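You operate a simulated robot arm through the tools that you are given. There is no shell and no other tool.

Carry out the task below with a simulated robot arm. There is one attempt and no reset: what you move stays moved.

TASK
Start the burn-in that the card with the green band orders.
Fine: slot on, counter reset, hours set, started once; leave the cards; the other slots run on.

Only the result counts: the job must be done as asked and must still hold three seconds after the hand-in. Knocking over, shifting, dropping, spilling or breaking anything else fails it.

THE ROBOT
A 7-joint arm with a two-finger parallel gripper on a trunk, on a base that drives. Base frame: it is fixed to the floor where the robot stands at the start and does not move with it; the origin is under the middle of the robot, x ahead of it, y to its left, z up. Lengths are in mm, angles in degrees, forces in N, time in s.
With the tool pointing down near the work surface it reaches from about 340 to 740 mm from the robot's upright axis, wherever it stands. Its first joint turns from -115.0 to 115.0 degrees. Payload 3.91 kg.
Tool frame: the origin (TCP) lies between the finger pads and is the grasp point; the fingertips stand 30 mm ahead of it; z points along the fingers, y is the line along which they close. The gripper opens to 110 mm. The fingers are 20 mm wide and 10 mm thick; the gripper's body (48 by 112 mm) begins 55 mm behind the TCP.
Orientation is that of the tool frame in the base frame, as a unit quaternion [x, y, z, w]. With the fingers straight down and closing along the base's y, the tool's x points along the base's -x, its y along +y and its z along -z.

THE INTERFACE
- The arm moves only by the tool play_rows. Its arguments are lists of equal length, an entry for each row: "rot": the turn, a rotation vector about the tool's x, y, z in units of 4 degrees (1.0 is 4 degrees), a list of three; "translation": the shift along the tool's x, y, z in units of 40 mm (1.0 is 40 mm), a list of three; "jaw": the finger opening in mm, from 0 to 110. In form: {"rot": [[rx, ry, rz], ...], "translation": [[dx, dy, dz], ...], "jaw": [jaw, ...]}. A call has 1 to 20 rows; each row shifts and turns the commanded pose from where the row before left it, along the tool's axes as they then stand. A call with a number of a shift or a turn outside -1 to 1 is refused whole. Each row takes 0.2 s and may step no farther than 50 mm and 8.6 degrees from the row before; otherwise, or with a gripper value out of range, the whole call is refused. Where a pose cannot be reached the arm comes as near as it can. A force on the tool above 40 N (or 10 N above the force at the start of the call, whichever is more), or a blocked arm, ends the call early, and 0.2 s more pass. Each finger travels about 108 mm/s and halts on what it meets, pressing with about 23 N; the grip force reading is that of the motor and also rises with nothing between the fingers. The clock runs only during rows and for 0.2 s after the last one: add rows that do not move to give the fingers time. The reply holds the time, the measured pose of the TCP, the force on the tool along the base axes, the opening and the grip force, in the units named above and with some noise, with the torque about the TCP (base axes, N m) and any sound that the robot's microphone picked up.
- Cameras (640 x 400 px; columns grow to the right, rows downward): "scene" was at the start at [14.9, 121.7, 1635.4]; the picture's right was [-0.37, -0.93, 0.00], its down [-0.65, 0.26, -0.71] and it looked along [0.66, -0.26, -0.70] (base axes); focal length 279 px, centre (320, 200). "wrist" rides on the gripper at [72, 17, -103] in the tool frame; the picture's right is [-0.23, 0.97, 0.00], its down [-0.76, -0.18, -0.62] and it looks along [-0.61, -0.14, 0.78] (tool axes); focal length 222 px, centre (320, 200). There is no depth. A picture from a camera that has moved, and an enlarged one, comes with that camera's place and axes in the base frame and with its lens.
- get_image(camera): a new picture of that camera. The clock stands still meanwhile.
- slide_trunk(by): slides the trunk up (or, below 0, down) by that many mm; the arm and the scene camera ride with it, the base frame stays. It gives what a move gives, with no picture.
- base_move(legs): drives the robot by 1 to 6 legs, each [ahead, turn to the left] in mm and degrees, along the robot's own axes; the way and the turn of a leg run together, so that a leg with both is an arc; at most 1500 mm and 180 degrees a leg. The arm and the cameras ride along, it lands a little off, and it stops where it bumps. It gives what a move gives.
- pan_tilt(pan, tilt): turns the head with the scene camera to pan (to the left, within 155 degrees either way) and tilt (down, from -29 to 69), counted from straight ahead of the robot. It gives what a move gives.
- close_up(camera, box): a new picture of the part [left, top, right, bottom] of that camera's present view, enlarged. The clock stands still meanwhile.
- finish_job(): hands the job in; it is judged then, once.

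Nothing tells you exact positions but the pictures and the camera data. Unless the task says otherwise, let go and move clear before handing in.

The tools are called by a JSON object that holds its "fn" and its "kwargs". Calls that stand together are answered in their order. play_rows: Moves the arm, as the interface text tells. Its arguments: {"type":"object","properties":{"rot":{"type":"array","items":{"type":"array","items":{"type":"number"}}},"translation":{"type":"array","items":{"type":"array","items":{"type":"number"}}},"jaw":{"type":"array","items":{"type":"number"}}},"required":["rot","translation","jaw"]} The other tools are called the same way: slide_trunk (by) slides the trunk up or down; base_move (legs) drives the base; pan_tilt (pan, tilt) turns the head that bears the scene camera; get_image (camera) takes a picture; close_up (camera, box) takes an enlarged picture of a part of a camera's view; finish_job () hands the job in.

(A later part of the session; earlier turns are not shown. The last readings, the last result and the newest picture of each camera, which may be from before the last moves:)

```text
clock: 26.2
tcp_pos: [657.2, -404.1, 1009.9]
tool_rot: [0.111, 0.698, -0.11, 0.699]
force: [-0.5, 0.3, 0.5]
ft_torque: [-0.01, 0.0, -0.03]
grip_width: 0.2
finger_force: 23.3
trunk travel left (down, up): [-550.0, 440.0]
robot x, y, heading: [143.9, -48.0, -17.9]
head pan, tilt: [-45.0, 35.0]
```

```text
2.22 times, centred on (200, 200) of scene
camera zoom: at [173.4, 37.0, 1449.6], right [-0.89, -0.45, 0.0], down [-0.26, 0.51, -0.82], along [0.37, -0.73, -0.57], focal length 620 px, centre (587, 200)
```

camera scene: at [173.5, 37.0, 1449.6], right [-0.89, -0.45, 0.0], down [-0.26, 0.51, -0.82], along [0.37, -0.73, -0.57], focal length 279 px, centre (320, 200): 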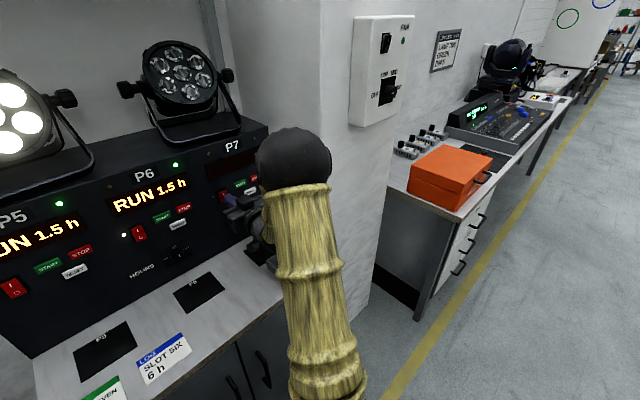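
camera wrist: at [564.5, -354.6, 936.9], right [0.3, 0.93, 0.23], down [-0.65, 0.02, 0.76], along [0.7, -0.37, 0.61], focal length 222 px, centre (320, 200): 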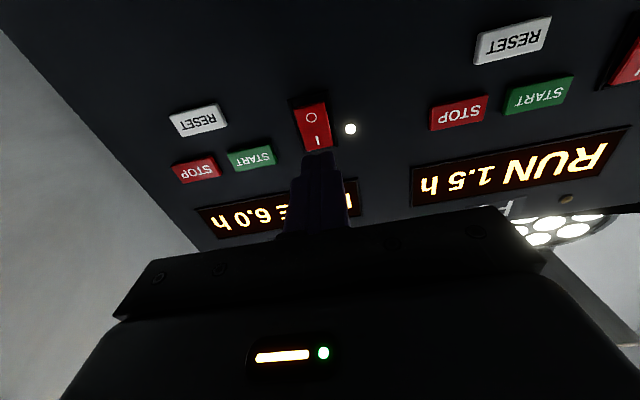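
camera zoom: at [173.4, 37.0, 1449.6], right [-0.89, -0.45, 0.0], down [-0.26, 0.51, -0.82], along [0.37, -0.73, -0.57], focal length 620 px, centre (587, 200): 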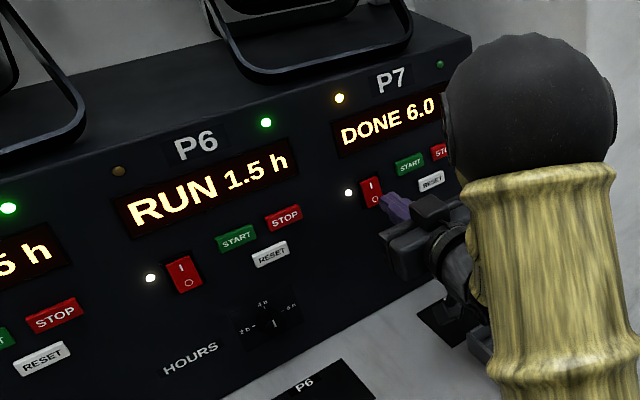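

P7 is on and shows "DONE 6.0 h", so the counter needs a reset. Moving in front of RESET (u≈267, z≈973) at a safe standoff.

{"fn": "play_rows", "kwargs": {"rot": [[0, 0, 0], [0, 0, 0], [0, 0, 0], [0, 0, 0], [0, 0, 0], [0, 0, 0], [0, 0, 0], [0, 0, 0], [0, 0, 0]], "translation": [[0.114, -0.27, 0], [0.114, -0.27, 0], [0.114, -0.27, 0], [0.114, -0.27, 0], [0.114, -0.27, 0], [0.114, -0.27, 0], [0.114, -0.27, 0], [0.114, -0.27, 0], [0, 0, 0]], "jaw": [0, 0, 0, 0, 0, 0, 0, 0, 0]}}

{"fn": "close_up", "kwargs": {"camera": "wrist", "box": [220, 60, 420, 220]}}

{"fn": "get_image", "kwargs": {"camera": "scene"}}

{"fn": "get_image", "kwargs": {"camera": "wrist"}}

```text
clock: 28.2
tcp_pos: [632.5, -484.9, 974.6]
tool_rot: [0.11, 0.699, -0.11, 0.698]
force: [-0.2, -0.5, -0.1]
ft_torque: [0.01, 0.02, 0.01]
grip_width: 0.2
finger_force: 22.9
trunk travel left (down, up): [-550.0, 440.0]
robot x, y, heading: [145.2, -44.2, -18.2]
head pan, tilt: [-45.0, 35.0]
```

```text
2.50 times, centred on (320, 140) of wrist
camera zoom: at [538.4, -436.6, 900.3], right [0.3, 0.93, 0.23], down [-0.65, 0.02, 0.76], along [0.7, -0.38, 0.61], focal length 555 px, centre (320, 350)
```

zoom: 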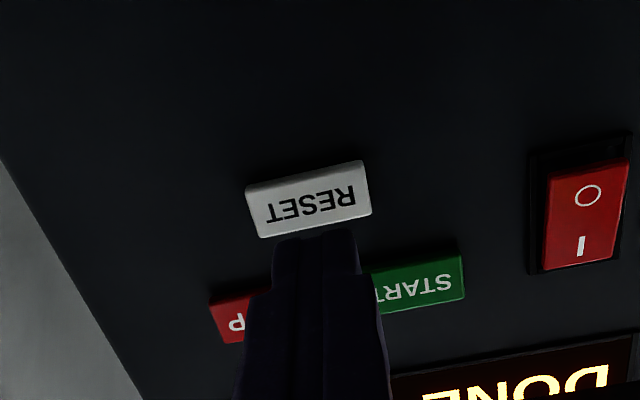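

```text
taken
camera scene: at [173.4, 36.9, 1449.6], right [-0.89, -0.45, 0.0], down [-0.26, 0.51, -0.82], along [0.37, -0.73, -0.57], focal length 279 px, centre (320, 200)
```

scene: 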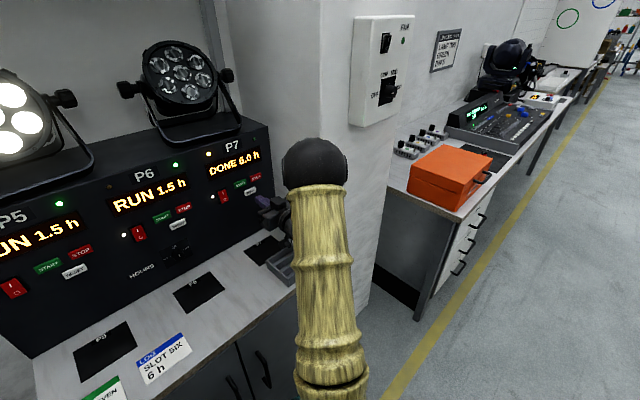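

```text
taken
camera wrist: at [538.4, -436.6, 900.3], right [0.3, 0.93, 0.23], down [-0.65, 0.02, 0.76], along [0.7, -0.38, 0.61], focal length 222 px, centre (320, 200)
```

wrist: 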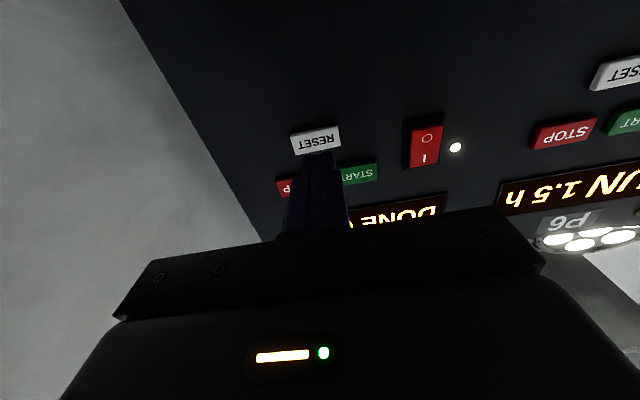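

Lined up with RESET. Advancing to near contact, then pressing in 2 mm steps.

{"fn": "play_rows", "kwargs": {"rot": [[0, 0, 0], [0, 0, 0], [0, 0, 0], [0, 0, 0], [0, 0, 0], [0, 0, 0], [0, 0, 0], [0, 0, 0]], "translation": [[0, -0.03, 0.175], [0, -0.02, 0.175], [0, 0, 0.175], [0, 0, 0.175], [0, 0, 0.05], [0, 0, 0.05], [0, 0, 0.05], [0, 0, 0]], "jaw": [0, 0, 0, 0, 0, 0, 0, 0]}}

{"fn": "close_up", "kwargs": {"camera": "wrist", "box": [220, 60, 420, 220]}}

{"fn": "close_up", "kwargs": {"camera": "scene", "box": [100, 110, 300, 290]}}

```text
clock: 30.0
tcp_pos: [664.4, -498.0, 973.1]
tool_rot: [0.11, 0.698, -0.11, 0.698]
force: [0.1, -0.4, 0.3]
ft_torque: [0.01, 0.01, 0.0]
grip_width: 0.0
finger_force: 23.0
trunk travel left (down, up): [-550.0, 440.0]
robot x, y, heading: [145.3, -45.9, -17.9]
head pan, tilt: [-45.0, 35.0]
```

```text
2.50 times, centred on (320, 140) of wrist
camera zoom: at [570.7, -448.9, 899.9], right [0.3, 0.93, 0.23], down [-0.65, 0.02, 0.76], along [0.7, -0.38, 0.61], focal length 555 px, centre (320, 350)
```

zoom: 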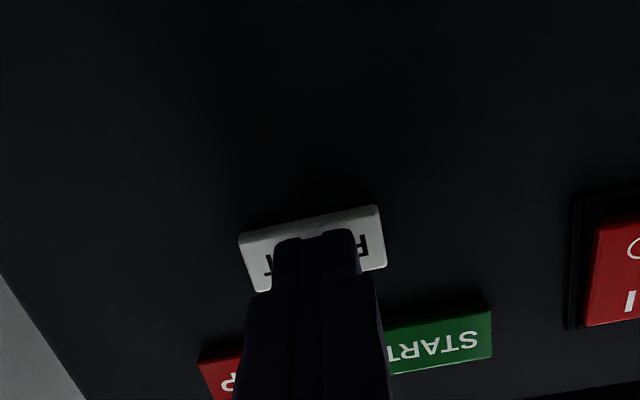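

```text
2.22 times, centred on (200, 200) of scene
camera zoom: at [173.5, 37.0, 1449.6], right [-0.89, -0.45, 0.0], down [-0.26, 0.51, -0.82], along [0.37, -0.73, -0.57], focal length 620 px, centre (587, 200)
```

zoom: 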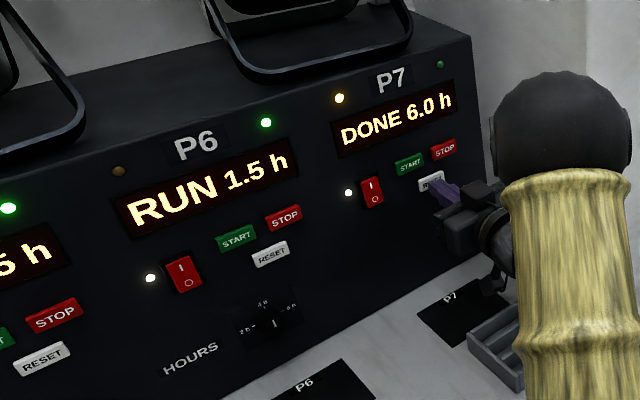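

Just about touching RESET. Pressing a few more millimetres.

{"fn": "play_rows", "kwargs": {"rot": [[0, 0, 0], [0, 0, 0], [0, 0, 0], [0, 0, 0]], "translation": [[0, 0, 0.04], [0, 0, 0.04], [0, 0, 0.04], [0, 0, 0]], "jaw": [0, 0, 0, 0]}}

{"fn": "close_up", "kwargs": {"camera": "scene", "box": [100, 110, 300, 290]}}

{"fn": "close_up", "kwargs": {"camera": "wrist", "box": [220, 60, 420, 220]}}

```text
clock: 31.0
tcp_pos: [668.5, -500.2, 973.4]
tool_rot: [0.11, 0.699, -0.11, 0.698]
force: [0.7, 0.8, -0.7]
ft_torque: [-0.04, -0.01, -0.02]
grip_width: 0.0
finger_force: 23.1
trunk travel left (down, up): [-550.0, 440.0]
robot x, y, heading: [145.7, -47.0, -18.1]
head pan, tilt: [-45.0, 35.0]
```

```text
2.22 times, centred on (200, 200) of scene
camera zoom: at [173.5, 37.0, 1449.6], right [-0.89, -0.45, 0.0], down [-0.26, 0.51, -0.82], along [0.37, -0.73, -0.57], focal length 620 px, centre (587, 200)
```

zoom: 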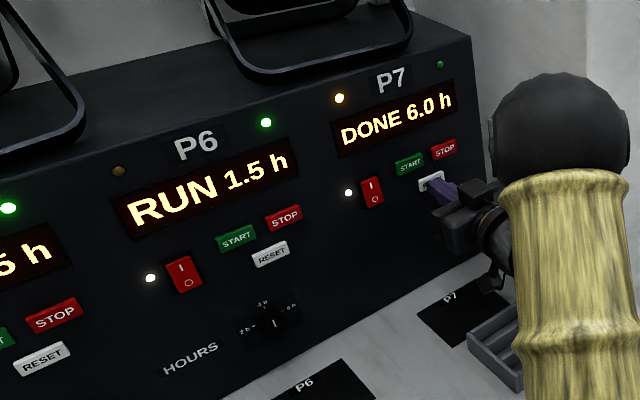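

```text
2.50 times, centred on (320, 140) of wrist
camera zoom: at [575.3, -450.6, 900.1], right [0.3, 0.93, 0.23], down [-0.65, 0.02, 0.76], along [0.7, -0.38, 0.61], focal length 555 px, centre (320, 350)
```

zoom: 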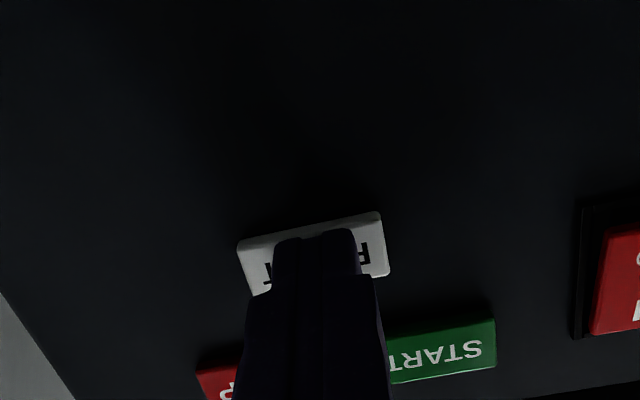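

Still no contact (tip ≈820). Continuing gently.

{"fn": "play_rows", "kwargs": {"rot": [[0, 0, 0], [0, 0, 0], [0, 0, 0], [0, 0, 0]], "translation": [[0, 0, 0.04], [0, 0, 0.04], [0, 0, 0.04], [0, 0, 0]], "jaw": [0, 0, 0, 0]}}

{"fn": "close_up", "kwargs": {"camera": "scene", "box": [100, 110, 300, 290]}}

```text
clock: 32.0
tcp_pos: [672.1, -500.9, 973.7]
tool_rot: [0.111, 0.698, -0.111, 0.699]
force: [-4.5, 2.5, -1.4]
ft_torque: [0.01, 0.04, 0.0]
grip_width: 0.0
finger_force: 23.0
trunk travel left (down, up): [-550.0, 440.0]
robot x, y, heading: [143.1, -45.2, -18.0]
head pan, tilt: [-45.0, 35.0]
heard: click
```

```text
2.22 times, centred on (200, 200) of scene
camera zoom: at [172.8, 37.3, 1449.6], right [-0.89, -0.45, 0.0], down [-0.26, 0.51, -0.82], along [0.37, -0.73, -0.57], focal length 620 px, centre (587, 200)
```

zoom: 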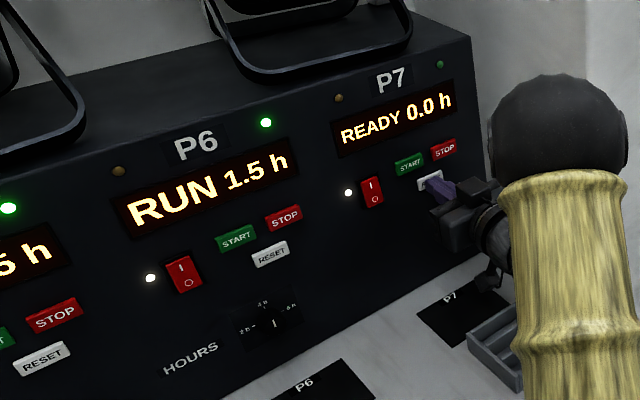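

RESET clicked: P7 now reads "READY 0.0 h". Next the HOURS knob: back off, slide left to the knob's column, then pitch the tool 20° nose-down.

{"fn": "play_rows", "kwargs": {"rot": [[0, 0, 0], [0, 0, 0], [0, 0, 0], [0, 0, 0], [0, 0, 0], [0, 0, 0], [0, 0, 0], [0, 0, 0], [0, 0, 0], [0, 0, 0], [0, 0, 0], [0, 0, 0], [0, 0, 0], [0, 0, 0], [0, 0, 0], [0, 0, 0], [0, 0, 0], [0, 0, 0], [0, 0, 0], [0, 0, 0]], "translation": [[0, 0, -0.37], [0, 0, -0.37], [0, 0, -0.37], [0, 0, -0.37], [0, 0, -0.37], [0, 0.4495, 0], [0, 0.4495, 0], [0, 0.4495, 0], [0, 0.4495, 0], [0, 0.4495, 0], [0, 0.4495, 0], [0, 0.4495, 0], [0, 0.4495, 0], [0, 0.4495, 0], [0, 0.4495, 0], [0, 0.4495, 0], [0, 0.4495, 0], [0, 0.4495, 0], [0, 0.4495, 0], [0, 0, 0]], "jaw": [0, 0, 0, 0, 0, 0, 0, 0, 0, 0, 0, 0, 0, 0, 0, 0, 0, 0, 0, 0]}}

{"fn": "play_rows", "kwargs": {"rot": [[0, 0.8334, 0], [0, 0.8334, 0], [0, 0.8333, 0], [0, 0.8333, 0], [0, 0.8333, 0], [0, 0.8333, 0], [0, 0, 0]], "translation": [[0, 0, 0], [0, 0, 0], [0, 0, 0], [0, 0, 0], [0, 0, 0], [0, 0, 0], [0, 0, 0]], "jaw": [50, 50, 50, 50, 50, 50, 50]}}

{"fn": "get_image", "kwargs": {"camera": "wrist"}}

{"fn": "get_image", "kwargs": {"camera": "scene"}}

```text
clock: 36.2
tcp_pos: [679.0, -239.8, 972.9]
tool_rot: [0.111, 0.698, -0.111, 0.698]
force: [-0.5, 0.3, -1.0]
ft_torque: [0.01, 0.01, 0.02]
grip_width: 0.0
finger_force: 22.5
trunk travel left (down, up): [-550.0, 440.0]
robot x, y, heading: [143.5, -48.0, -17.8]
head pan, tilt: [-45.0, 35.0]
```

```text
clock: 37.8
tcp_pos: [679.6, -239.2, 972.8]
tool_rot: [0.128, 0.81, -0.089, 0.566]
force: [0.6, -0.2, -0.1]
ft_torque: [-0.04, -0.02, 0.01]
grip_width: 50.2
finger_force: 0.2
trunk travel left (down, up): [-550.0, 440.0]
robot x, y, heading: [143.6, -49.9, -18.0]
head pan, tilt: [-45.0, 35.0]
```

```text
taken
camera wrist: at [569.0, -183.6, 939.9], right [0.37, 0.9, 0.21], down [-0.36, -0.07, 0.93], along [0.85, -0.42, 0.3], focal length 222 px, centre (320, 200)
```

wrist: 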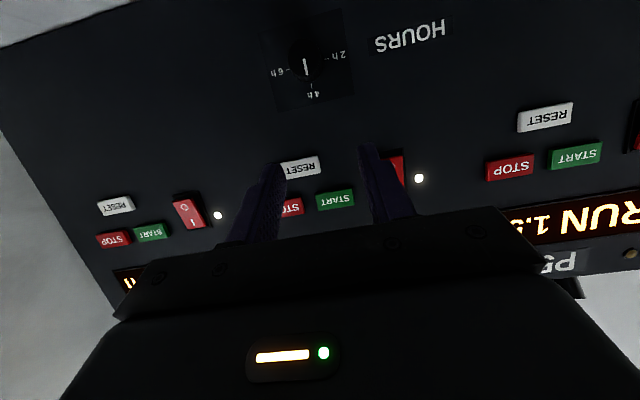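

```text
taken
camera scene: at [173.4, 37.1, 1449.6], right [-0.89, -0.45, 0.0], down [-0.26, 0.51, -0.82], along [0.37, -0.73, -0.57], focal length 279 px, centre (320, 200)
```

scene: 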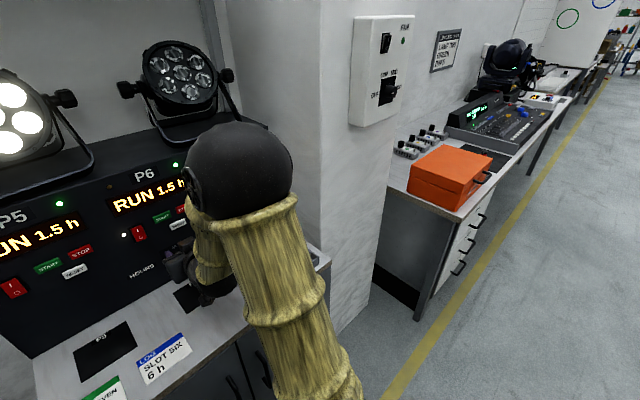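

Tool is pitched 20° down in front of the knob's column. Zooming on the knob to pin its axis.

{"fn": "close_up", "kwargs": {"camera": "wrist", "box": [255, 10, 365, 120]}}

{"fn": "pan_tilt", "kwargs": {"pan": 0, "tilt": 40}}

{"fn": "get_image", "kwargs": {"camera": "scene"}}

```text
3.64 times, centred on (310, 65) of wrist
camera zoom: at [569.0, -183.6, 939.9], right [0.37, 0.9, 0.21], down [-0.36, -0.07, 0.93], along [0.85, -0.42, 0.3], focal length 808 px, centre (356, 691)
```

zoom: 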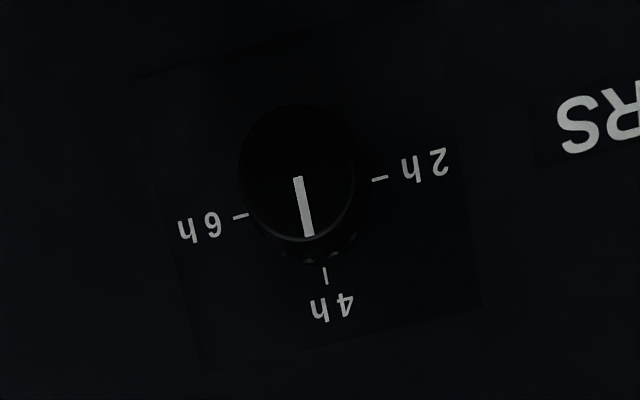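

```text
clock: 38.9
tcp_pos: [679.6, -238.0, 973.3]
tool_rot: [0.128, 0.809, -0.089, 0.567]
force: [0.5, -0.8, 0.6]
ft_torque: [-0.02, 0.0, 0.01]
grip_width: 50.2
finger_force: 0.0
trunk travel left (down, up): [-550.0, 440.0]
robot x, y, heading: [146.0, -49.4, -18.0]
head pan, tilt: [0.0, 40.0]
```

```text
taken
camera scene: at [214.3, 89.2, 1442.0], right [-0.31, -0.95, 0.0], down [-0.61, 0.2, -0.77], along [0.73, -0.24, -0.64], focal length 279 px, centre (320, 200)
```

scene: 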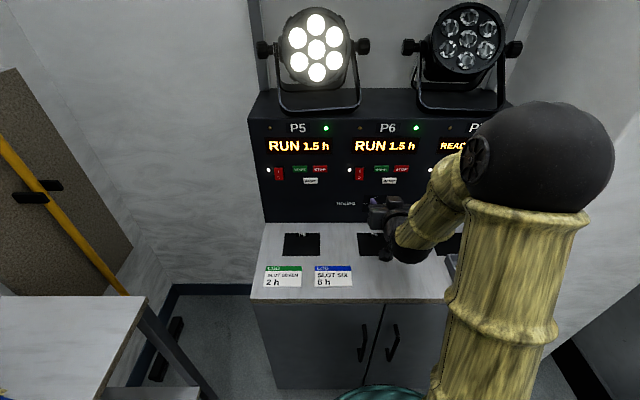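

Knob axis found at u≈17, z≈884. I'll descend in the standoff plane and pre-roll the gripper +45° about the knob's axis, so that gripping and turning −90° takes it to 2 h.

{"fn": "play_rows", "kwargs": {"rot": [[0, 0, 0], [0, 0, 0], [0, 0, 0], [0, 0, 0], [0, 0, 0], [0, 0, 0], [-0.3206, 0, 0.881], [-0.3206, 0, 0.881], [-0.3206, 0, 0.881], [-0.3206, 0, 0.881], [-0.3206, 0, 0.881], [-0.3206, 0, 0.881], [-0.3206, 0, 0.881], [-0.3206, 0, 0.881], [-0.3206, 0, 0.881], [-0.3206, 0, 0.881], [-0.3206, 0, 0.881], [-0.3206, 0, 0.881], [0, 0, 0]], "translation": [[0.321, 0, 0.117], [0.321, 0, 0.117], [0.321, 0, 0.117], [0.321, 0, 0.117], [0.321, 0, 0.117], [0.321, 0, 0.117], [0, -0.012, 0], [0, -0.012, 0], [0, -0.012, 0], [0, -0.012, 0], [0, -0.012, 0], [0, -0.012, 0], [0, -0.012, 0], [0, -0.012, 0], [0, -0.012, 0], [0, -0.012, 0], [0, -0.012, 0], [0, -0.012, 0], [0, 0, 0]], "jaw": [50, 50, 50, 50, 50, 50, 50, 50, 50, 50, 50, 50, 50, 50, 50, 50, 50, 50, 50]}}

{"fn": "get_image", "kwargs": {"camera": "wrist"}}

{"fn": "get_image", "kwargs": {"camera": "scene"}}

```text
clock: 42.9
tcp_pos: [679.1, -244.8, 890.6]
tool_rot: [0.335, 0.713, 0.227, 0.572]
force: [0.8, 0.3, 0.5]
ft_torque: [0.01, -0.01, -0.02]
grip_width: 50.0
finger_force: 0.2
trunk travel left (down, up): [-550.0, 440.0]
robot x, y, heading: [145.0, -47.3, -17.9]
head pan, tilt: [0.0, 40.0]
```

```text
taken
camera wrist: at [573.1, -171.9, 877.6], right [0.24, 0.49, 0.84], down [-0.55, -0.64, 0.53], along [0.8, -0.59, 0.11], focal length 222 px, centre (320, 200)
```

wrist: 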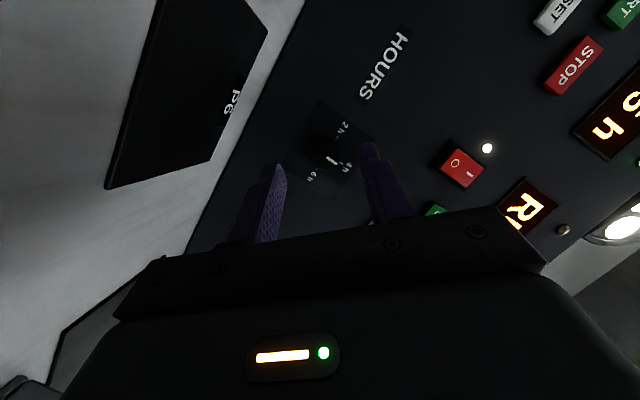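

```text
taken
camera scene: at [214.3, 89.2, 1442.1], right [-0.31, -0.95, 0.0], down [-0.61, 0.2, -0.77], along [0.73, -0.24, -0.64], focal length 279 px, centre (320, 200)
```

scene: 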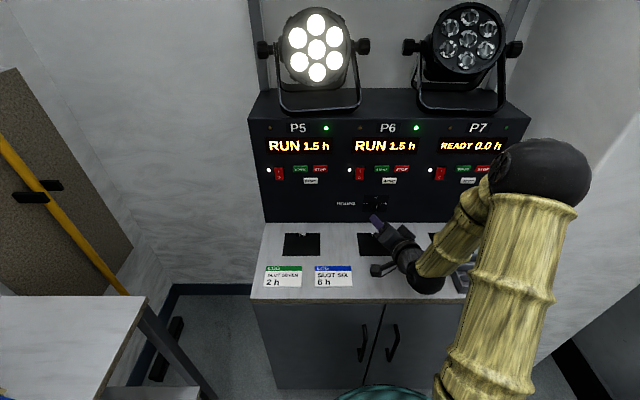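

Pose reached cleanly. I'll rehearse the counter-clockwise turn in free air (80°) to be sure the wrist can follow.

{"fn": "play_rows", "kwargs": {"rot": [[0.342, 0, -0.9397], [0.342, 0, -0.9397], [0.342, 0, -0.9397], [0.342, 0, -0.9397], [0.342, 0, -0.9397], [0.342, 0, -0.9397], [0.342, 0, -0.9397], [0.342, 0, -0.9397], [0.342, 0, -0.9397], [0.342, 0, -0.9397], [0.342, 0, -0.9397], [0.342, 0, -0.9397], [0.342, 0, -0.9397], [0.342, 0, -0.9397], [0.342, 0, -0.9397], [0.342, 0, -0.9397], [0.342, 0, -0.9397], [0.342, 0, -0.9397], [0.342, 0, -0.9397], [0.342, 0, -0.9397]], "translation": [[0, 0.0127, 0], [0, 0.0127, 0], [0, 0.0127, 0], [0, 0.0127, 0], [0, 0.0127, 0], [0, 0.0127, 0], [0, 0.0127, 0], [0, 0.0127, 0], [0, 0.0127, 0], [0, 0.0127, 0], [0, 0.0127, 0], [0, 0.0127, 0], [0, 0.0127, 0], [0, 0.0127, 0], [0, 0.0127, 0], [0, 0.0127, 0], [0, 0.0127, 0], [0, 0.0127, 0], [0, 0.0127, 0], [0, 0.0127, 0]], "jaw": [50, 50, 50, 50, 50, 50, 50, 50, 50, 50, 50, 50, 50, 50, 50, 50, 50, 50, 50, 50]}}

{"fn": "get_image", "kwargs": {"camera": "scene"}}

{"fn": "get_image", "kwargs": {"camera": "wrist"}}

```text
clock: 47.1
tcp_pos: [680.6, -235.5, 890.1]
tool_rot: [-0.05, 0.798, -0.33, 0.501]
force: [-0.3, -0.7, 0.1]
ft_torque: [-0.01, 0.02, -0.01]
grip_width: 50.0
finger_force: 0.1
trunk travel left (down, up): [-550.0, 440.0]
robot x, y, heading: [145.9, -44.3, -18.2]
head pan, tilt: [0.0, 40.0]
```

```text
taken
camera scene: at [214.4, 89.4, 1442.0], right [-0.31, -0.95, 0.0], down [-0.61, 0.2, -0.77], along [0.73, -0.24, -0.64], focal length 279 px, centre (320, 200)
```

scene: 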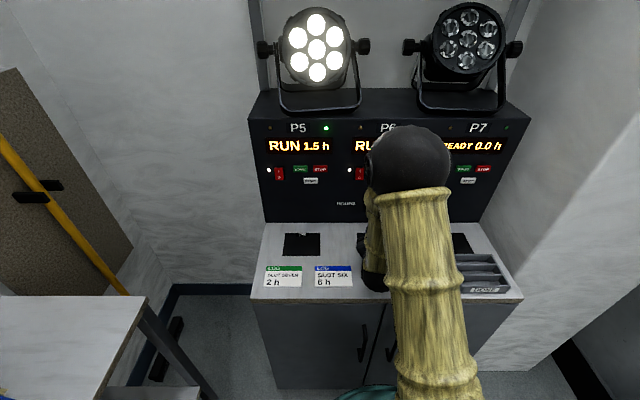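

```text
taken
camera wrist: at [563.5, -200.8, 853.5], right [0.36, 0.85, -0.39], down [-0.19, 0.47, 0.86], along [0.91, -0.23, 0.33], focal length 222 px, centre (320, 200)
```

wrist: 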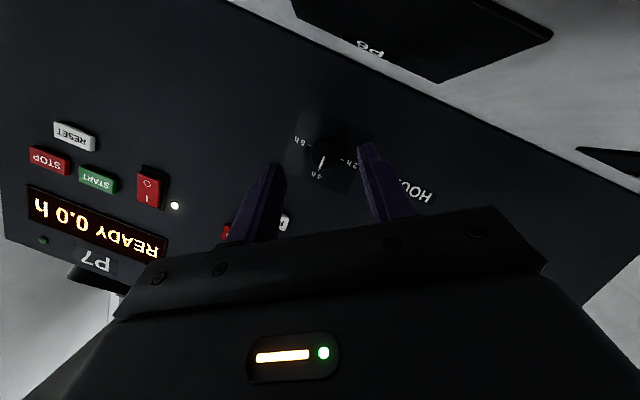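

The turn is feasible. Rotating back to the +45° start.

{"fn": "play_rows", "kwargs": {"rot": [[-0.342, 0, 0.9397], [-0.342, 0, 0.9397], [-0.342, 0, 0.9397], [-0.342, 0, 0.9397], [-0.342, 0, 0.9397], [-0.342, 0, 0.9397], [-0.342, 0, 0.9397], [-0.342, 0, 0.9397], [-0.342, 0, 0.9397], [-0.342, 0, 0.9397], [-0.342, 0, 0.9397], [-0.342, 0, 0.9397], [-0.342, 0, 0.9397], [-0.342, 0, 0.9397], [-0.342, 0, 0.9397], [-0.342, 0, 0.9397], [-0.342, 0, 0.9397], [-0.342, 0, 0.9397], [-0.342, 0, 0.9397], [-0.342, 0, 0.9397]], "translation": [[0, -0.0127, 0], [0, -0.0127, 0], [0, -0.0127, 0], [0, -0.0127, 0], [0, -0.0127, 0], [0, -0.0127, 0], [0, -0.0127, 0], [0, -0.0127, 0], [0, -0.0127, 0], [0, -0.0127, 0], [0, -0.0127, 0], [0, -0.0127, 0], [0, -0.0127, 0], [0, -0.0127, 0], [0, -0.0127, 0], [0, -0.0127, 0], [0, -0.0127, 0], [0, -0.0127, 0], [0, -0.0127, 0], [0, -0.0127, 0]], "jaw": [50, 50, 50, 50, 50, 50, 50, 50, 50, 50, 50, 50, 50, 50, 50, 50, 50, 50, 50, 50]}}

{"fn": "close_up", "kwargs": {"camera": "wrist", "box": [220, 80, 440, 240]}}

```text
clock: 51.3
tcp_pos: [677.8, -245.3, 891.2]
tool_rot: [0.335, 0.713, 0.227, 0.572]
force: [0.3, 0.4, -0.2]
ft_torque: [-0.01, 0.0, 0.02]
grip_width: 50.3
finger_force: 0.0
trunk travel left (down, up): [-550.0, 440.0]
robot x, y, heading: [146.6, -46.4, -17.9]
head pan, tilt: [0.0, 40.0]
```

```text
2.50 times, centred on (330, 160) of wrist
camera zoom: at [572.7, -172.2, 878.2], right [0.24, 0.49, 0.84], down [-0.55, -0.64, 0.53], along [0.8, -0.59, 0.11], focal length 555 px, centre (295, 300)
```

zoom: 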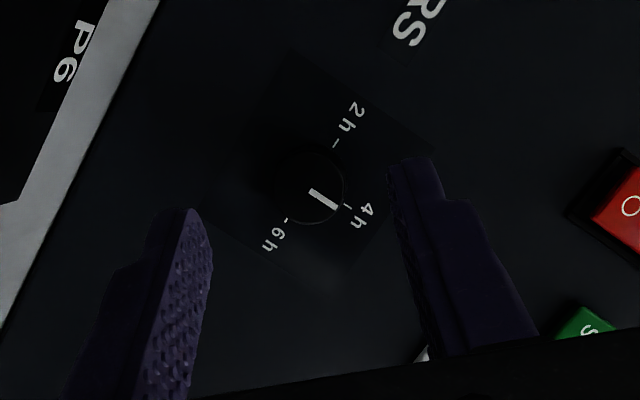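

Approaching the knob along its axis, first 50 mm, then checking alignment.

{"fn": "play_rows", "kwargs": {"rot": [[0, 0, 0], [0, 0, 0], [0, 0, 0], [0, 0, 0], [0, 0, 0], [0, 0, 0]], "translation": [[-0.0505, 0, 0.248], [-0.0855, 0, 0.235], [-0.0855, 0, 0.235], [-0.0855, 0, 0.235], [-0.0855, 0, 0.235], [0, 0, 0]], "jaw": [50, 50, 50, 50, 50, 50]}}

{"fn": "close_up", "kwargs": {"camera": "wrist", "box": [220, 80, 440, 240]}}

{"fn": "close_up", "kwargs": {"camera": "scene", "box": [320, 160, 480, 300]}}

```text
clock: 52.7
tcp_pos: [725.7, -258.4, 890.5]
tool_rot: [0.334, 0.714, 0.227, 0.572]
force: [0.3, 0.2, 0.1]
ft_torque: [0.02, 0.01, -0.02]
grip_width: 50.4
finger_force: 0.0
trunk travel left (down, up): [-550.0, 440.0]
robot x, y, heading: [144.6, -44.4, -18.1]
head pan, tilt: [0.0, 40.0]
```

```text
2.50 times, centred on (330, 160) of wrist
camera zoom: at [621.0, -186.0, 877.1], right [0.24, 0.49, 0.84], down [-0.55, -0.64, 0.53], along [0.8, -0.59, 0.11], focal length 555 px, centre (295, 300)
```

zoom: 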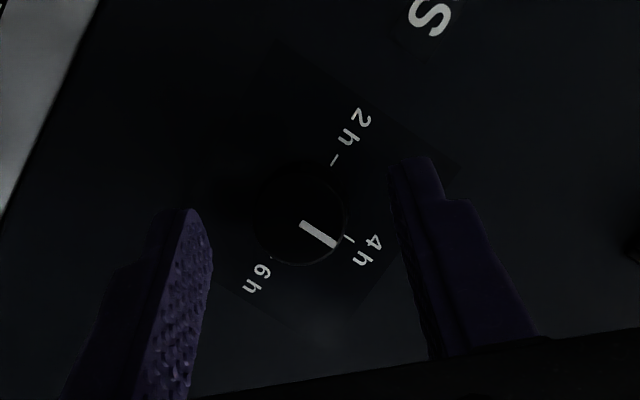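

```text
2.86 times, centred on (400, 230) of scene
camera zoom: at [214.4, 89.2, 1442.0], right [-0.31, -0.95, 0.0], down [-0.61, 0.2, -0.77], along [0.73, -0.24, -0.64], focal length 797 px, centre (91, 114)
```

zoom: 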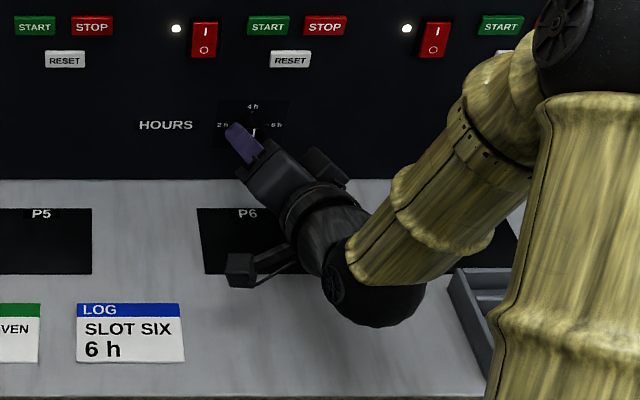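

Knob is centred between the fingers (y offset ≈0.4 mm). Advancing the last 20 mm and checking before closing.

{"fn": "play_rows", "kwargs": {"rot": [[0, 0, 0], [0, 0, 0], [0, 0, 0], [0, 0, 0], [0, 0, 0]], "translation": [[-0.0428, 0, 0.1175], [-0.0428, 0, 0.1175], [-0.0428, 0, 0.1175], [-0.0428, 0, 0.1175], [0, 0, 0]], "jaw": [50, 50, 50, 50, 50]}}

{"fn": "close_up", "kwargs": {"camera": "wrist", "box": [220, 80, 440, 240]}}

{"fn": "close_up", "kwargs": {"camera": "scene", "box": [340, 170, 440, 260]}}

```text
clock: 53.9
tcp_pos: [745.0, -264.5, 890.2]
tool_rot: [0.334, 0.714, 0.226, 0.572]
force: [-0.3, 0.3, -0.1]
ft_torque: [0.0, -0.01, 0.01]
grip_width: 50.0
finger_force: 0.1
trunk travel left (down, up): [-550.0, 440.0]
robot x, y, heading: [143.6, -44.6, -17.8]
head pan, tilt: [0.0, 40.0]
```

```text
2.50 times, centred on (330, 160) of wrist
camera zoom: at [640.3, -192.0, 877.2], right [0.24, 0.49, 0.84], down [-0.55, -0.64, 0.53], along [0.8, -0.59, 0.11], focal length 555 px, centre (295, 300)
```

zoom: 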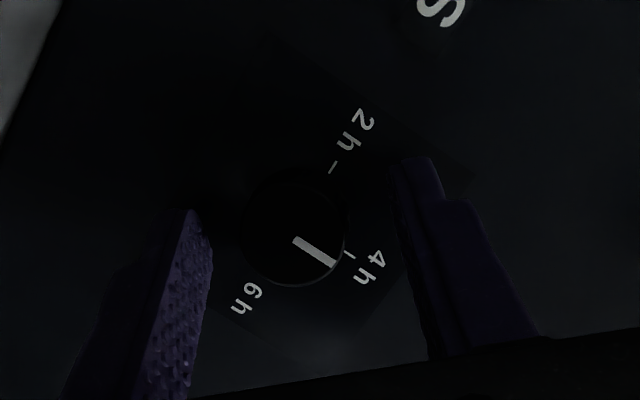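

```text
4.44 times, centred on (390, 215) of scene
camera zoom: at [214.4, 89.2, 1442.0], right [-0.31, -0.95, 0.0], down [-0.61, 0.2, -0.77], along [0.73, -0.24, -0.64], focal length 1240 px, centre (9, 133)
```

zoom: 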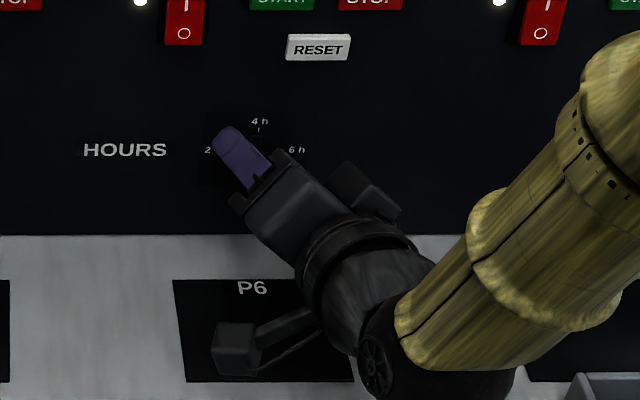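

Fingertips overlap the knob by ~12 mm. Closing the fingers onto the knob.

{"fn": "play_rows", "kwargs": {"rot": [[0, 0, 0], [0, 0, 0], [0, 0, 0], [0, 0, 0]], "translation": [[0, 0, 0], [0, 0, 0], [0, 0, 0], [0, 0, 0]], "jaw": [36, 28, 20, 20]}}

{"fn": "close_up", "kwargs": {"camera": "wrist", "box": [220, 80, 440, 240]}}

```text
clock: 54.9
tcp_pos: [745.0, -264.9, 889.2]
tool_rot: [0.334, 0.714, 0.227, 0.572]
force: [-0.9, -2.3, -4.8]
ft_torque: [-0.01, -0.01, -0.27]
grip_width: 28.7
finger_force: 44.8
trunk travel left (down, up): [-550.0, 440.0]
robot x, y, heading: [146.3, -50.4, -17.8]
head pan, tilt: [0.0, 40.0]
```

```text
2.50 times, centred on (330, 160) of wrist
camera zoom: at [640.2, -192.5, 876.8], right [0.24, 0.49, 0.84], down [-0.55, -0.64, 0.53], along [0.8, -0.59, 0.11], focal length 555 px, centre (295, 300)
```

zoom: 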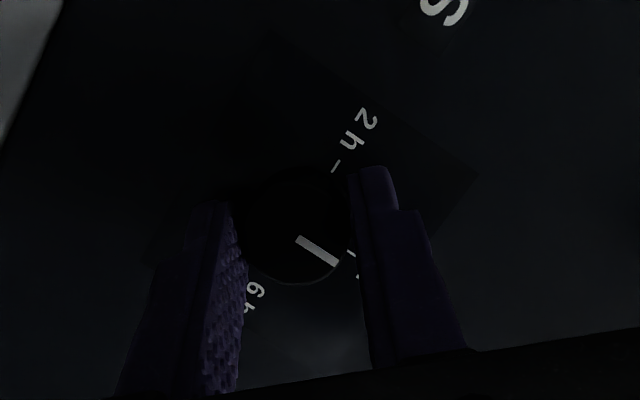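

Knob gripped (28.7 mm). I'll relax the ~1 mm side offset and turn it counter-clockwise, first half.

{"fn": "play_rows", "kwargs": {"rot": [[0, 0, 0], [0.342, 0, -0.9397], [0.342, 0, -0.9397], [0.342, 0, -0.9397], [0.342, 0, -0.9397], [0.342, 0, -0.9397], [0.342, 0, -0.9397], [0.342, 0, -0.9397], [0.342, 0, -0.9397], [0.342, 0, -0.9397], [0.342, 0, -0.9397], [0.342, 0, -0.9397], [0, 0, 0]], "translation": [[0, -0.028, 0], [0, 0.00875, 0], [0, 0.00875, 0], [0, 0.00875, 0], [0, 0.00875, 0], [0, 0.00875, 0], [0, 0.00875, 0], [0, 0.00875, 0], [0, 0.00875, 0], [0, 0.00875, 0], [0, 0.00875, 0], [0, 0.00875, 0], [0, 0, 0]], "jaw": [20, 20, 20, 20, 20, 20, 20, 20, 20, 20, 20, 20, 20]}}

{"fn": "close_up", "kwargs": {"camera": "wrist", "box": [220, 80, 440, 240]}}

{"fn": "get_image", "kwargs": {"camera": "scene"}}

```text
clock: 57.7
tcp_pos: [747.7, -260.4, 891.4]
tool_rot: [0.132, 0.809, -0.084, 0.567]
force: [4.1, 0.7, 2.2]
ft_torque: [-0.18, -0.53, 0.05]
grip_width: 28.7
finger_force: 45.0
trunk travel left (down, up): [-550.0, 440.0]
robot x, y, heading: [146.9, -44.0, -18.2]
head pan, tilt: [0.0, 40.0]
```

```text
2.50 times, centred on (330, 160) of wrist
camera zoom: at [635.7, -205.9, 856.8], right [0.37, 0.9, 0.23], down [-0.37, -0.08, 0.93], along [0.85, -0.43, 0.3], focal length 555 px, centre (295, 300)
```

zoom: 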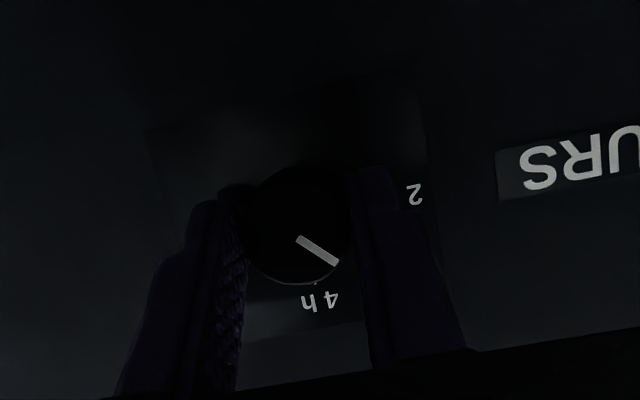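

```text
taken
camera scene: at [214.5, 89.7, 1442.0], right [-0.31, -0.95, 0.0], down [-0.61, 0.2, -0.77], along [0.73, -0.24, -0.64], focal length 279 px, centre (320, 200)
```

scene: 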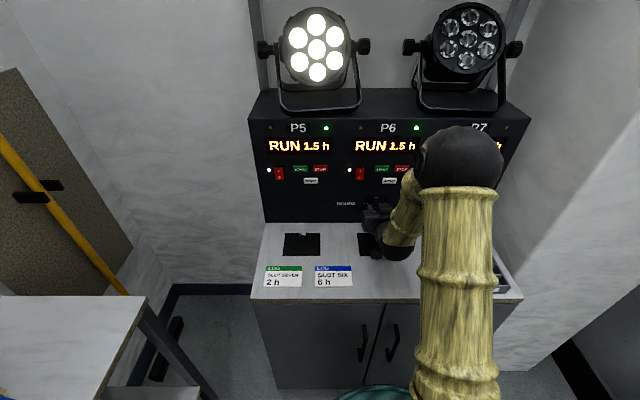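

The knob is following the tool (about 44° so far). Turning the remaining ~47°.

{"fn": "play_rows", "kwargs": {"rot": [[0.342, 0, -0.9397], [0.342, 0, -0.9397], [0.342, 0, -0.9397], [0.342, 0, -0.9397], [0.342, 0, -0.9397], [0.342, 0, -0.9397], [0.342, 0, -0.9397], [0.342, 0, -0.9397], [0.342, 0, -0.9397], [0.342, 0, -0.9397], [0.342, 0, -0.9397], [0.1, 0, -0.27], [0, 0, 0]], "translation": [[0, 0.00875, 0], [0, 0.00875, 0], [0, 0.00875, 0], [0, 0.00875, 0], [0, 0.00875, 0], [0, 0.00875, 0], [0, 0.00875, 0], [0, 0.00875, 0], [0, 0.00875, 0], [0, 0.00875, 0], [0, 0.00875, 0], [0, 0.002, 0], [0, 0, 0]], "jaw": [20, 20, 20, 20, 20, 20, 20, 20, 20, 20, 20, 20, 20]}}

{"fn": "close_up", "kwargs": {"camera": "wrist", "box": [220, 80, 440, 240]}}

{"fn": "get_image", "kwargs": {"camera": "scene"}}

```text
clock: 60.5
tcp_pos: [747.0, -257.6, 889.2]
tool_rot: [-0.095, 0.783, -0.388, 0.476]
force: [3.4, -1.6, 6.1]
ft_torque: [-0.18, -0.34, 0.18]
grip_width: 28.9
finger_force: 45.3
trunk travel left (down, up): [-550.0, 440.0]
robot x, y, heading: [142.1, -45.0, -18.1]
head pan, tilt: [0.0, 40.0]
```

```text
2.50 times, centred on (330, 160) of wrist
camera zoom: at [628.2, -228.8, 852.5], right [0.34, 0.78, -0.53], down [-0.15, 0.6, 0.79], along [0.93, -0.19, 0.32], focal length 555 px, centre (295, 300)
```

zoom: 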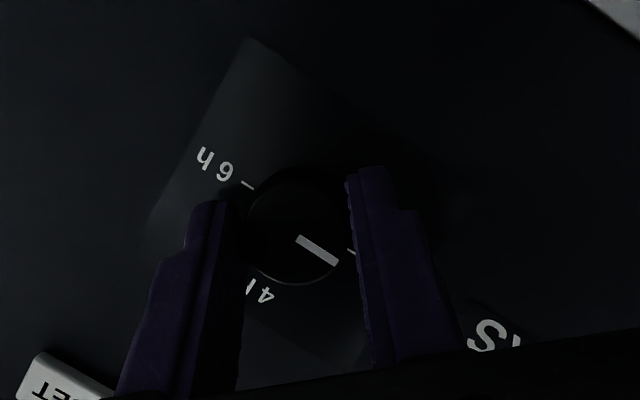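

```text
taken
camera scene: at [214.2, 89.4, 1442.1], right [-0.31, -0.95, 0.0], down [-0.61, 0.2, -0.77], along [0.73, -0.24, -0.64], focal length 279 px, centre (320, 200)
```

scene: 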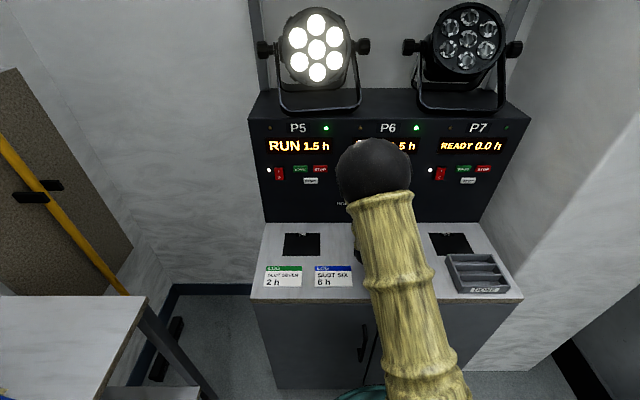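

The pointer now has the same relation to the 2 h tick as it had to the 4 h tick. Opening the fingers and backing straight out.

{"fn": "play_rows", "kwargs": {"rot": [[0, 0, 0], [0, 0, 0], [0, 0, 0], [0, 0, 0], [0, 0, 0], [0, 0, 0], [0, 0, 0], [0, 0, 0]], "translation": [[0, 0, 0], [0, 0, 0], [0.0855, 0, -0.235], [0.0855, 0, -0.235], [0.0855, 0, -0.235], [0.0855, 0, -0.235], [0.0855, 0, -0.235], [0, 0, 0]], "jaw": [50, 50, 50, 50, 50, 50, 50, 50]}}

{"fn": "close_up", "kwargs": {"camera": "wrist", "box": [220, 80, 440, 240]}}

```text
clock: 62.3
tcp_pos: [700.4, -241.2, 888.4]
tool_rot: [-0.094, 0.783, -0.389, 0.476]
force: [0.9, -1.1, 0.0]
ft_torque: [-0.01, -0.01, 0.01]
grip_width: 50.1
finger_force: 0.1
trunk travel left (down, up): [-550.0, 440.0]
robot x, y, heading: [145.4, -43.5, -18.0]
head pan, tilt: [0.0, 40.0]
```

```text
2.50 times, centred on (330, 160) of wrist
camera zoom: at [581.0, -213.2, 852.5], right [0.33, 0.78, -0.53], down [-0.15, 0.6, 0.79], along [0.93, -0.19, 0.32], focal length 555 px, centre (295, 300)
```

zoom: 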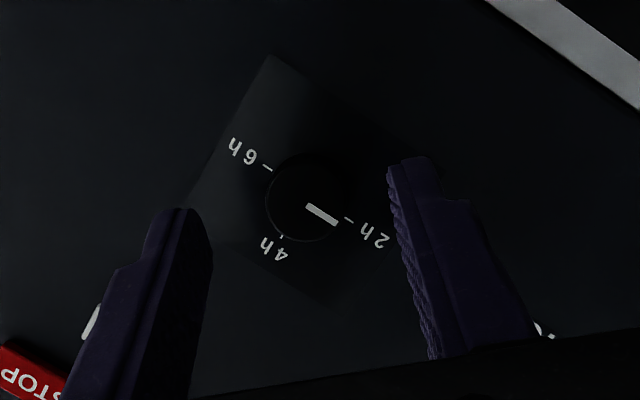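

Knob is on 2 h and stays there. Now rolling back upright and rising to button height, still well off the panel.

{"fn": "play_rows", "kwargs": {"rot": [[-0.3146, 0, 0.8645], [-0.3146, 0, 0.8645], [-0.3146, 0, 0.8645], [-0.3146, 0, 0.8645], [-0.3146, 0, 0.8645], [-0.3146, 0, 0.8645], [-0.3146, 0, 0.8645], [-0.3146, 0, 0.8645], [-0.3146, 0, 0.8645], [-0.3146, 0, 0.8645], [-0.3146, 0, 0.8645], [-0.3146, 0, 0.8645], [0, 0, 0], [0, 0, 0], [0, 0, 0], [0, 0, 0], [0, 0, 0], [0, 0, 0], [0, 0, 0], [0, 0, 0]], "translation": [[0, 0, -0.1], [0, 0, -0.1], [0, 0, -0.1], [0, 0, -0.1], [0, 0, -0.1], [0, 0, 0], [0, 0, 0], [0, 0, 0], [0, 0, 0], [0, 0, 0], [0, 0, 0], [0, 0, 0], [-0.364, 0, -0.1325], [-0.364, 0, -0.1325], [-0.364, 0, -0.1325], [-0.364, 0, -0.1325], [-0.364, 0, -0.1325], [-0.364, 0, -0.1325], [-0.364, 0, -0.1325], [-0.364, 0, -0.1325]], "jaw": [50, 50, 50, 50, 50, 50, 50, 50, 50, 50, 50, 50, 40, 30, 20, 10, 0, 0, 0, 0]}}

{"fn": "get_image", "kwargs": {"camera": "wrist"}}

{"fn": "get_image", "kwargs": {"camera": "scene"}}

```text
clock: 66.5
tcp_pos: [683.1, -232.5, 1018.5]
tool_rot: [0.127, 0.809, -0.089, 0.566]
force: [0.4, -0.5, -0.1]
ft_torque: [-0.04, 0.0, 0.0]
grip_width: 0.1
finger_force: 23.0
trunk travel left (down, up): [-550.0, 440.0]
robot x, y, heading: [146.2, -46.4, -18.0]
head pan, tilt: [0.0, 40.0]
```

```text
taken
camera wrist: at [572.6, -177.3, 985.2], right [0.37, 0.9, 0.21], down [-0.36, -0.07, 0.93], along [0.85, -0.42, 0.3], focal length 222 px, centre (320, 200)
```

wrist: 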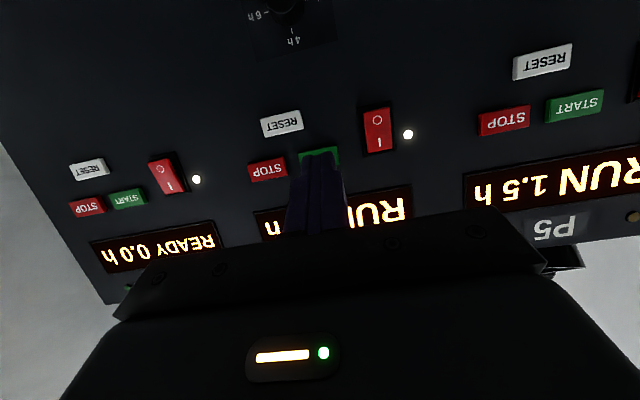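

```text
taken
camera scene: at [214.2, 89.4, 1442.0], right [-0.31, -0.95, 0.0], down [-0.61, 0.2, -0.77], along [0.73, -0.24, -0.64], focal length 279 px, centre (320, 200)
```

scene: 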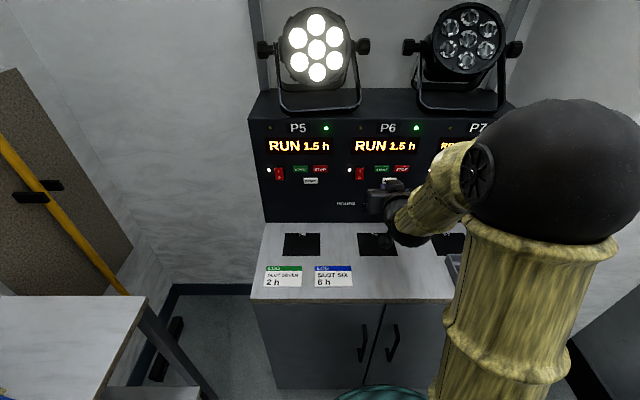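

P7 shows READY 0.0 h, knob at 2 h. Level the tool and move right in front of P7 START (u≈241, z≈1013), still 65 mm+ away.

{"fn": "play_rows", "kwargs": {"rot": [[0, -0.8333, 0], [0, -0.8333, 0], [0, -0.8333, 0], [0, -0.8333, 0], [0, -0.8334, 0], [0, -0.8334, 0], [0, 0, 0], [0, 0, 0], [0, 0, 0], [0, 0, 0], [0, 0, 0], [0, 0, 0], [0, 0, 0], [0, 0, 0], [0, 0, 0], [0, 0, 0], [0, 0, 0], [0, 0, 0], [0, 0, 0]], "translation": [[0, 0, 0], [0, 0, 0], [0, 0, 0], [0, 0, 0], [0, 0, 0], [0, 0, 0], [0.0104, -0.481, 0], [0.0104, -0.481, 0], [0.0104, -0.481, 0], [0.0104, -0.481, 0], [0.0104, -0.481, 0], [0.0104, -0.481, 0], [0.0104, -0.481, 0], [0.0104, -0.481, 0], [0.0104, -0.481, 0], [0.0104, -0.481, 0], [0.0104, -0.481, 0], [0.0104, -0.481, 0], [0, 0, 0]], "jaw": [0, 0, 0, 0, 0, 0, 0, 0, 0, 0, 0, 0, 0, 0, 0, 0, 0, 0, 0]}}

{"fn": "close_up", "kwargs": {"camera": "wrist", "box": [200, 60, 440, 240]}}

{"fn": "pan_tilt", "kwargs": {"pan": -45, "tilt": 35}}

{"fn": "get_image", "kwargs": {"camera": "scene"}}

```text
clock: 70.5
tcp_pos: [610.9, -451.4, 1014.4]
tool_rot: [0.109, 0.699, -0.111, 0.698]
force: [-0.8, 0.9, -0.4]
ft_torque: [-0.02, -0.01, 0.01]
grip_width: 0.1
finger_force: 23.2
trunk travel left (down, up): [-550.0, 440.0]
robot x, y, heading: [145.5, -44.6, -17.8]
head pan, tilt: [0.0, 40.0]
```

```text
2.22 times, centred on (320, 150) of wrist
camera zoom: at [518.2, -402.5, 940.6], right [0.3, 0.93, 0.23], down [-0.65, 0.02, 0.76], along [0.7, -0.38, 0.61], focal length 494 px, centre (320, 311)
```

zoom: 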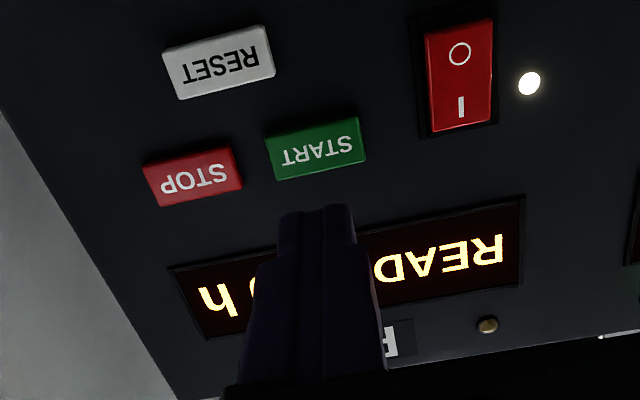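

```text
clock: 71.6
tcp_pos: [610.9, -451.4, 1014.0]
tool_rot: [0.11, 0.699, -0.111, 0.698]
force: [0.4, 0.0, 0.6]
ft_torque: [-0.07, -0.03, 0.01]
grip_width: 0.0
finger_force: 23.2
trunk travel left (down, up): [-550.0, 440.0]
robot x, y, heading: [147.0, -45.5, -18.1]
head pan, tilt: [-45.0, 35.0]
```

```text
taken
camera scene: at [173.5, 37.1, 1449.6], right [-0.89, -0.45, 0.0], down [-0.26, 0.51, -0.82], along [0.37, -0.73, -0.57], focal length 279 px, centre (320, 200)
```

scene: 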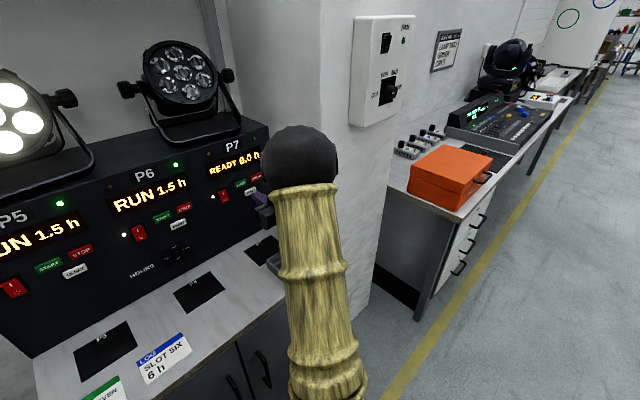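

Aligned with P7 START (measured at u≈242, z≈1014; TCP at 240.5, 1014). Advancing to just short of contact.

{"fn": "play_rows", "kwargs": {"rot": [[0, 0, 0], [0, 0, 0], [0, 0, 0], [0, 0, 0], [0, 0, 0], [0, 0, 0], [0, 0, 0]], "translation": [[0, -0.02, 0.275], [0, 0, 0.275], [0, 0, 0.275], [0, 0, 0.275], [0, 0, 0.275], [0, 0, 0.2], [0, 0, 0]], "jaw": [0, 0, 0, 0, 0, 0, 0]}}

{"fn": "close_up", "kwargs": {"camera": "wrist", "box": [200, 60, 440, 240]}}

{"fn": "close_up", "kwargs": {"camera": "scene", "box": [100, 110, 300, 290]}}

```text
clock: 73.2
tcp_pos: [672.1, -470.8, 1014.0]
tool_rot: [0.11, 0.699, -0.111, 0.698]
force: [0.3, 0.7, 0.2]
ft_torque: [-0.02, 0.02, 0.02]
grip_width: 0.0
finger_force: 22.9
trunk travel left (down, up): [-550.0, 440.0]
robot x, y, heading: [141.8, -46.4, -18.0]
head pan, tilt: [-45.0, 35.0]
```

```text
2.22 times, centred on (320, 150) of wrist
camera zoom: at [578.8, -422.2, 940.9], right [0.3, 0.93, 0.23], down [-0.65, 0.02, 0.76], along [0.7, -0.37, 0.61], focal length 494 px, centre (320, 311)
```

zoom: 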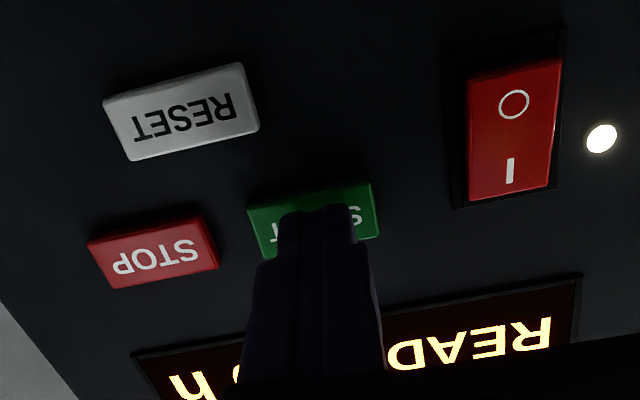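

```text
2.22 times, centred on (200, 200) of scene
camera zoom: at [173.5, 37.0, 1449.6], right [-0.89, -0.45, 0.0], down [-0.26, 0.51, -0.82], along [0.37, -0.73, -0.57], focal length 620 px, centre (587, 200)
```

zoom: 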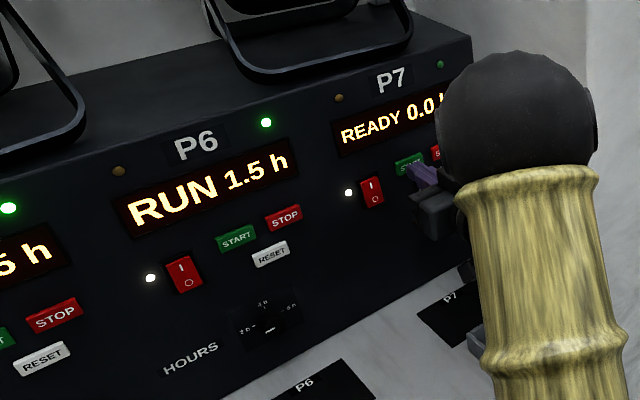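

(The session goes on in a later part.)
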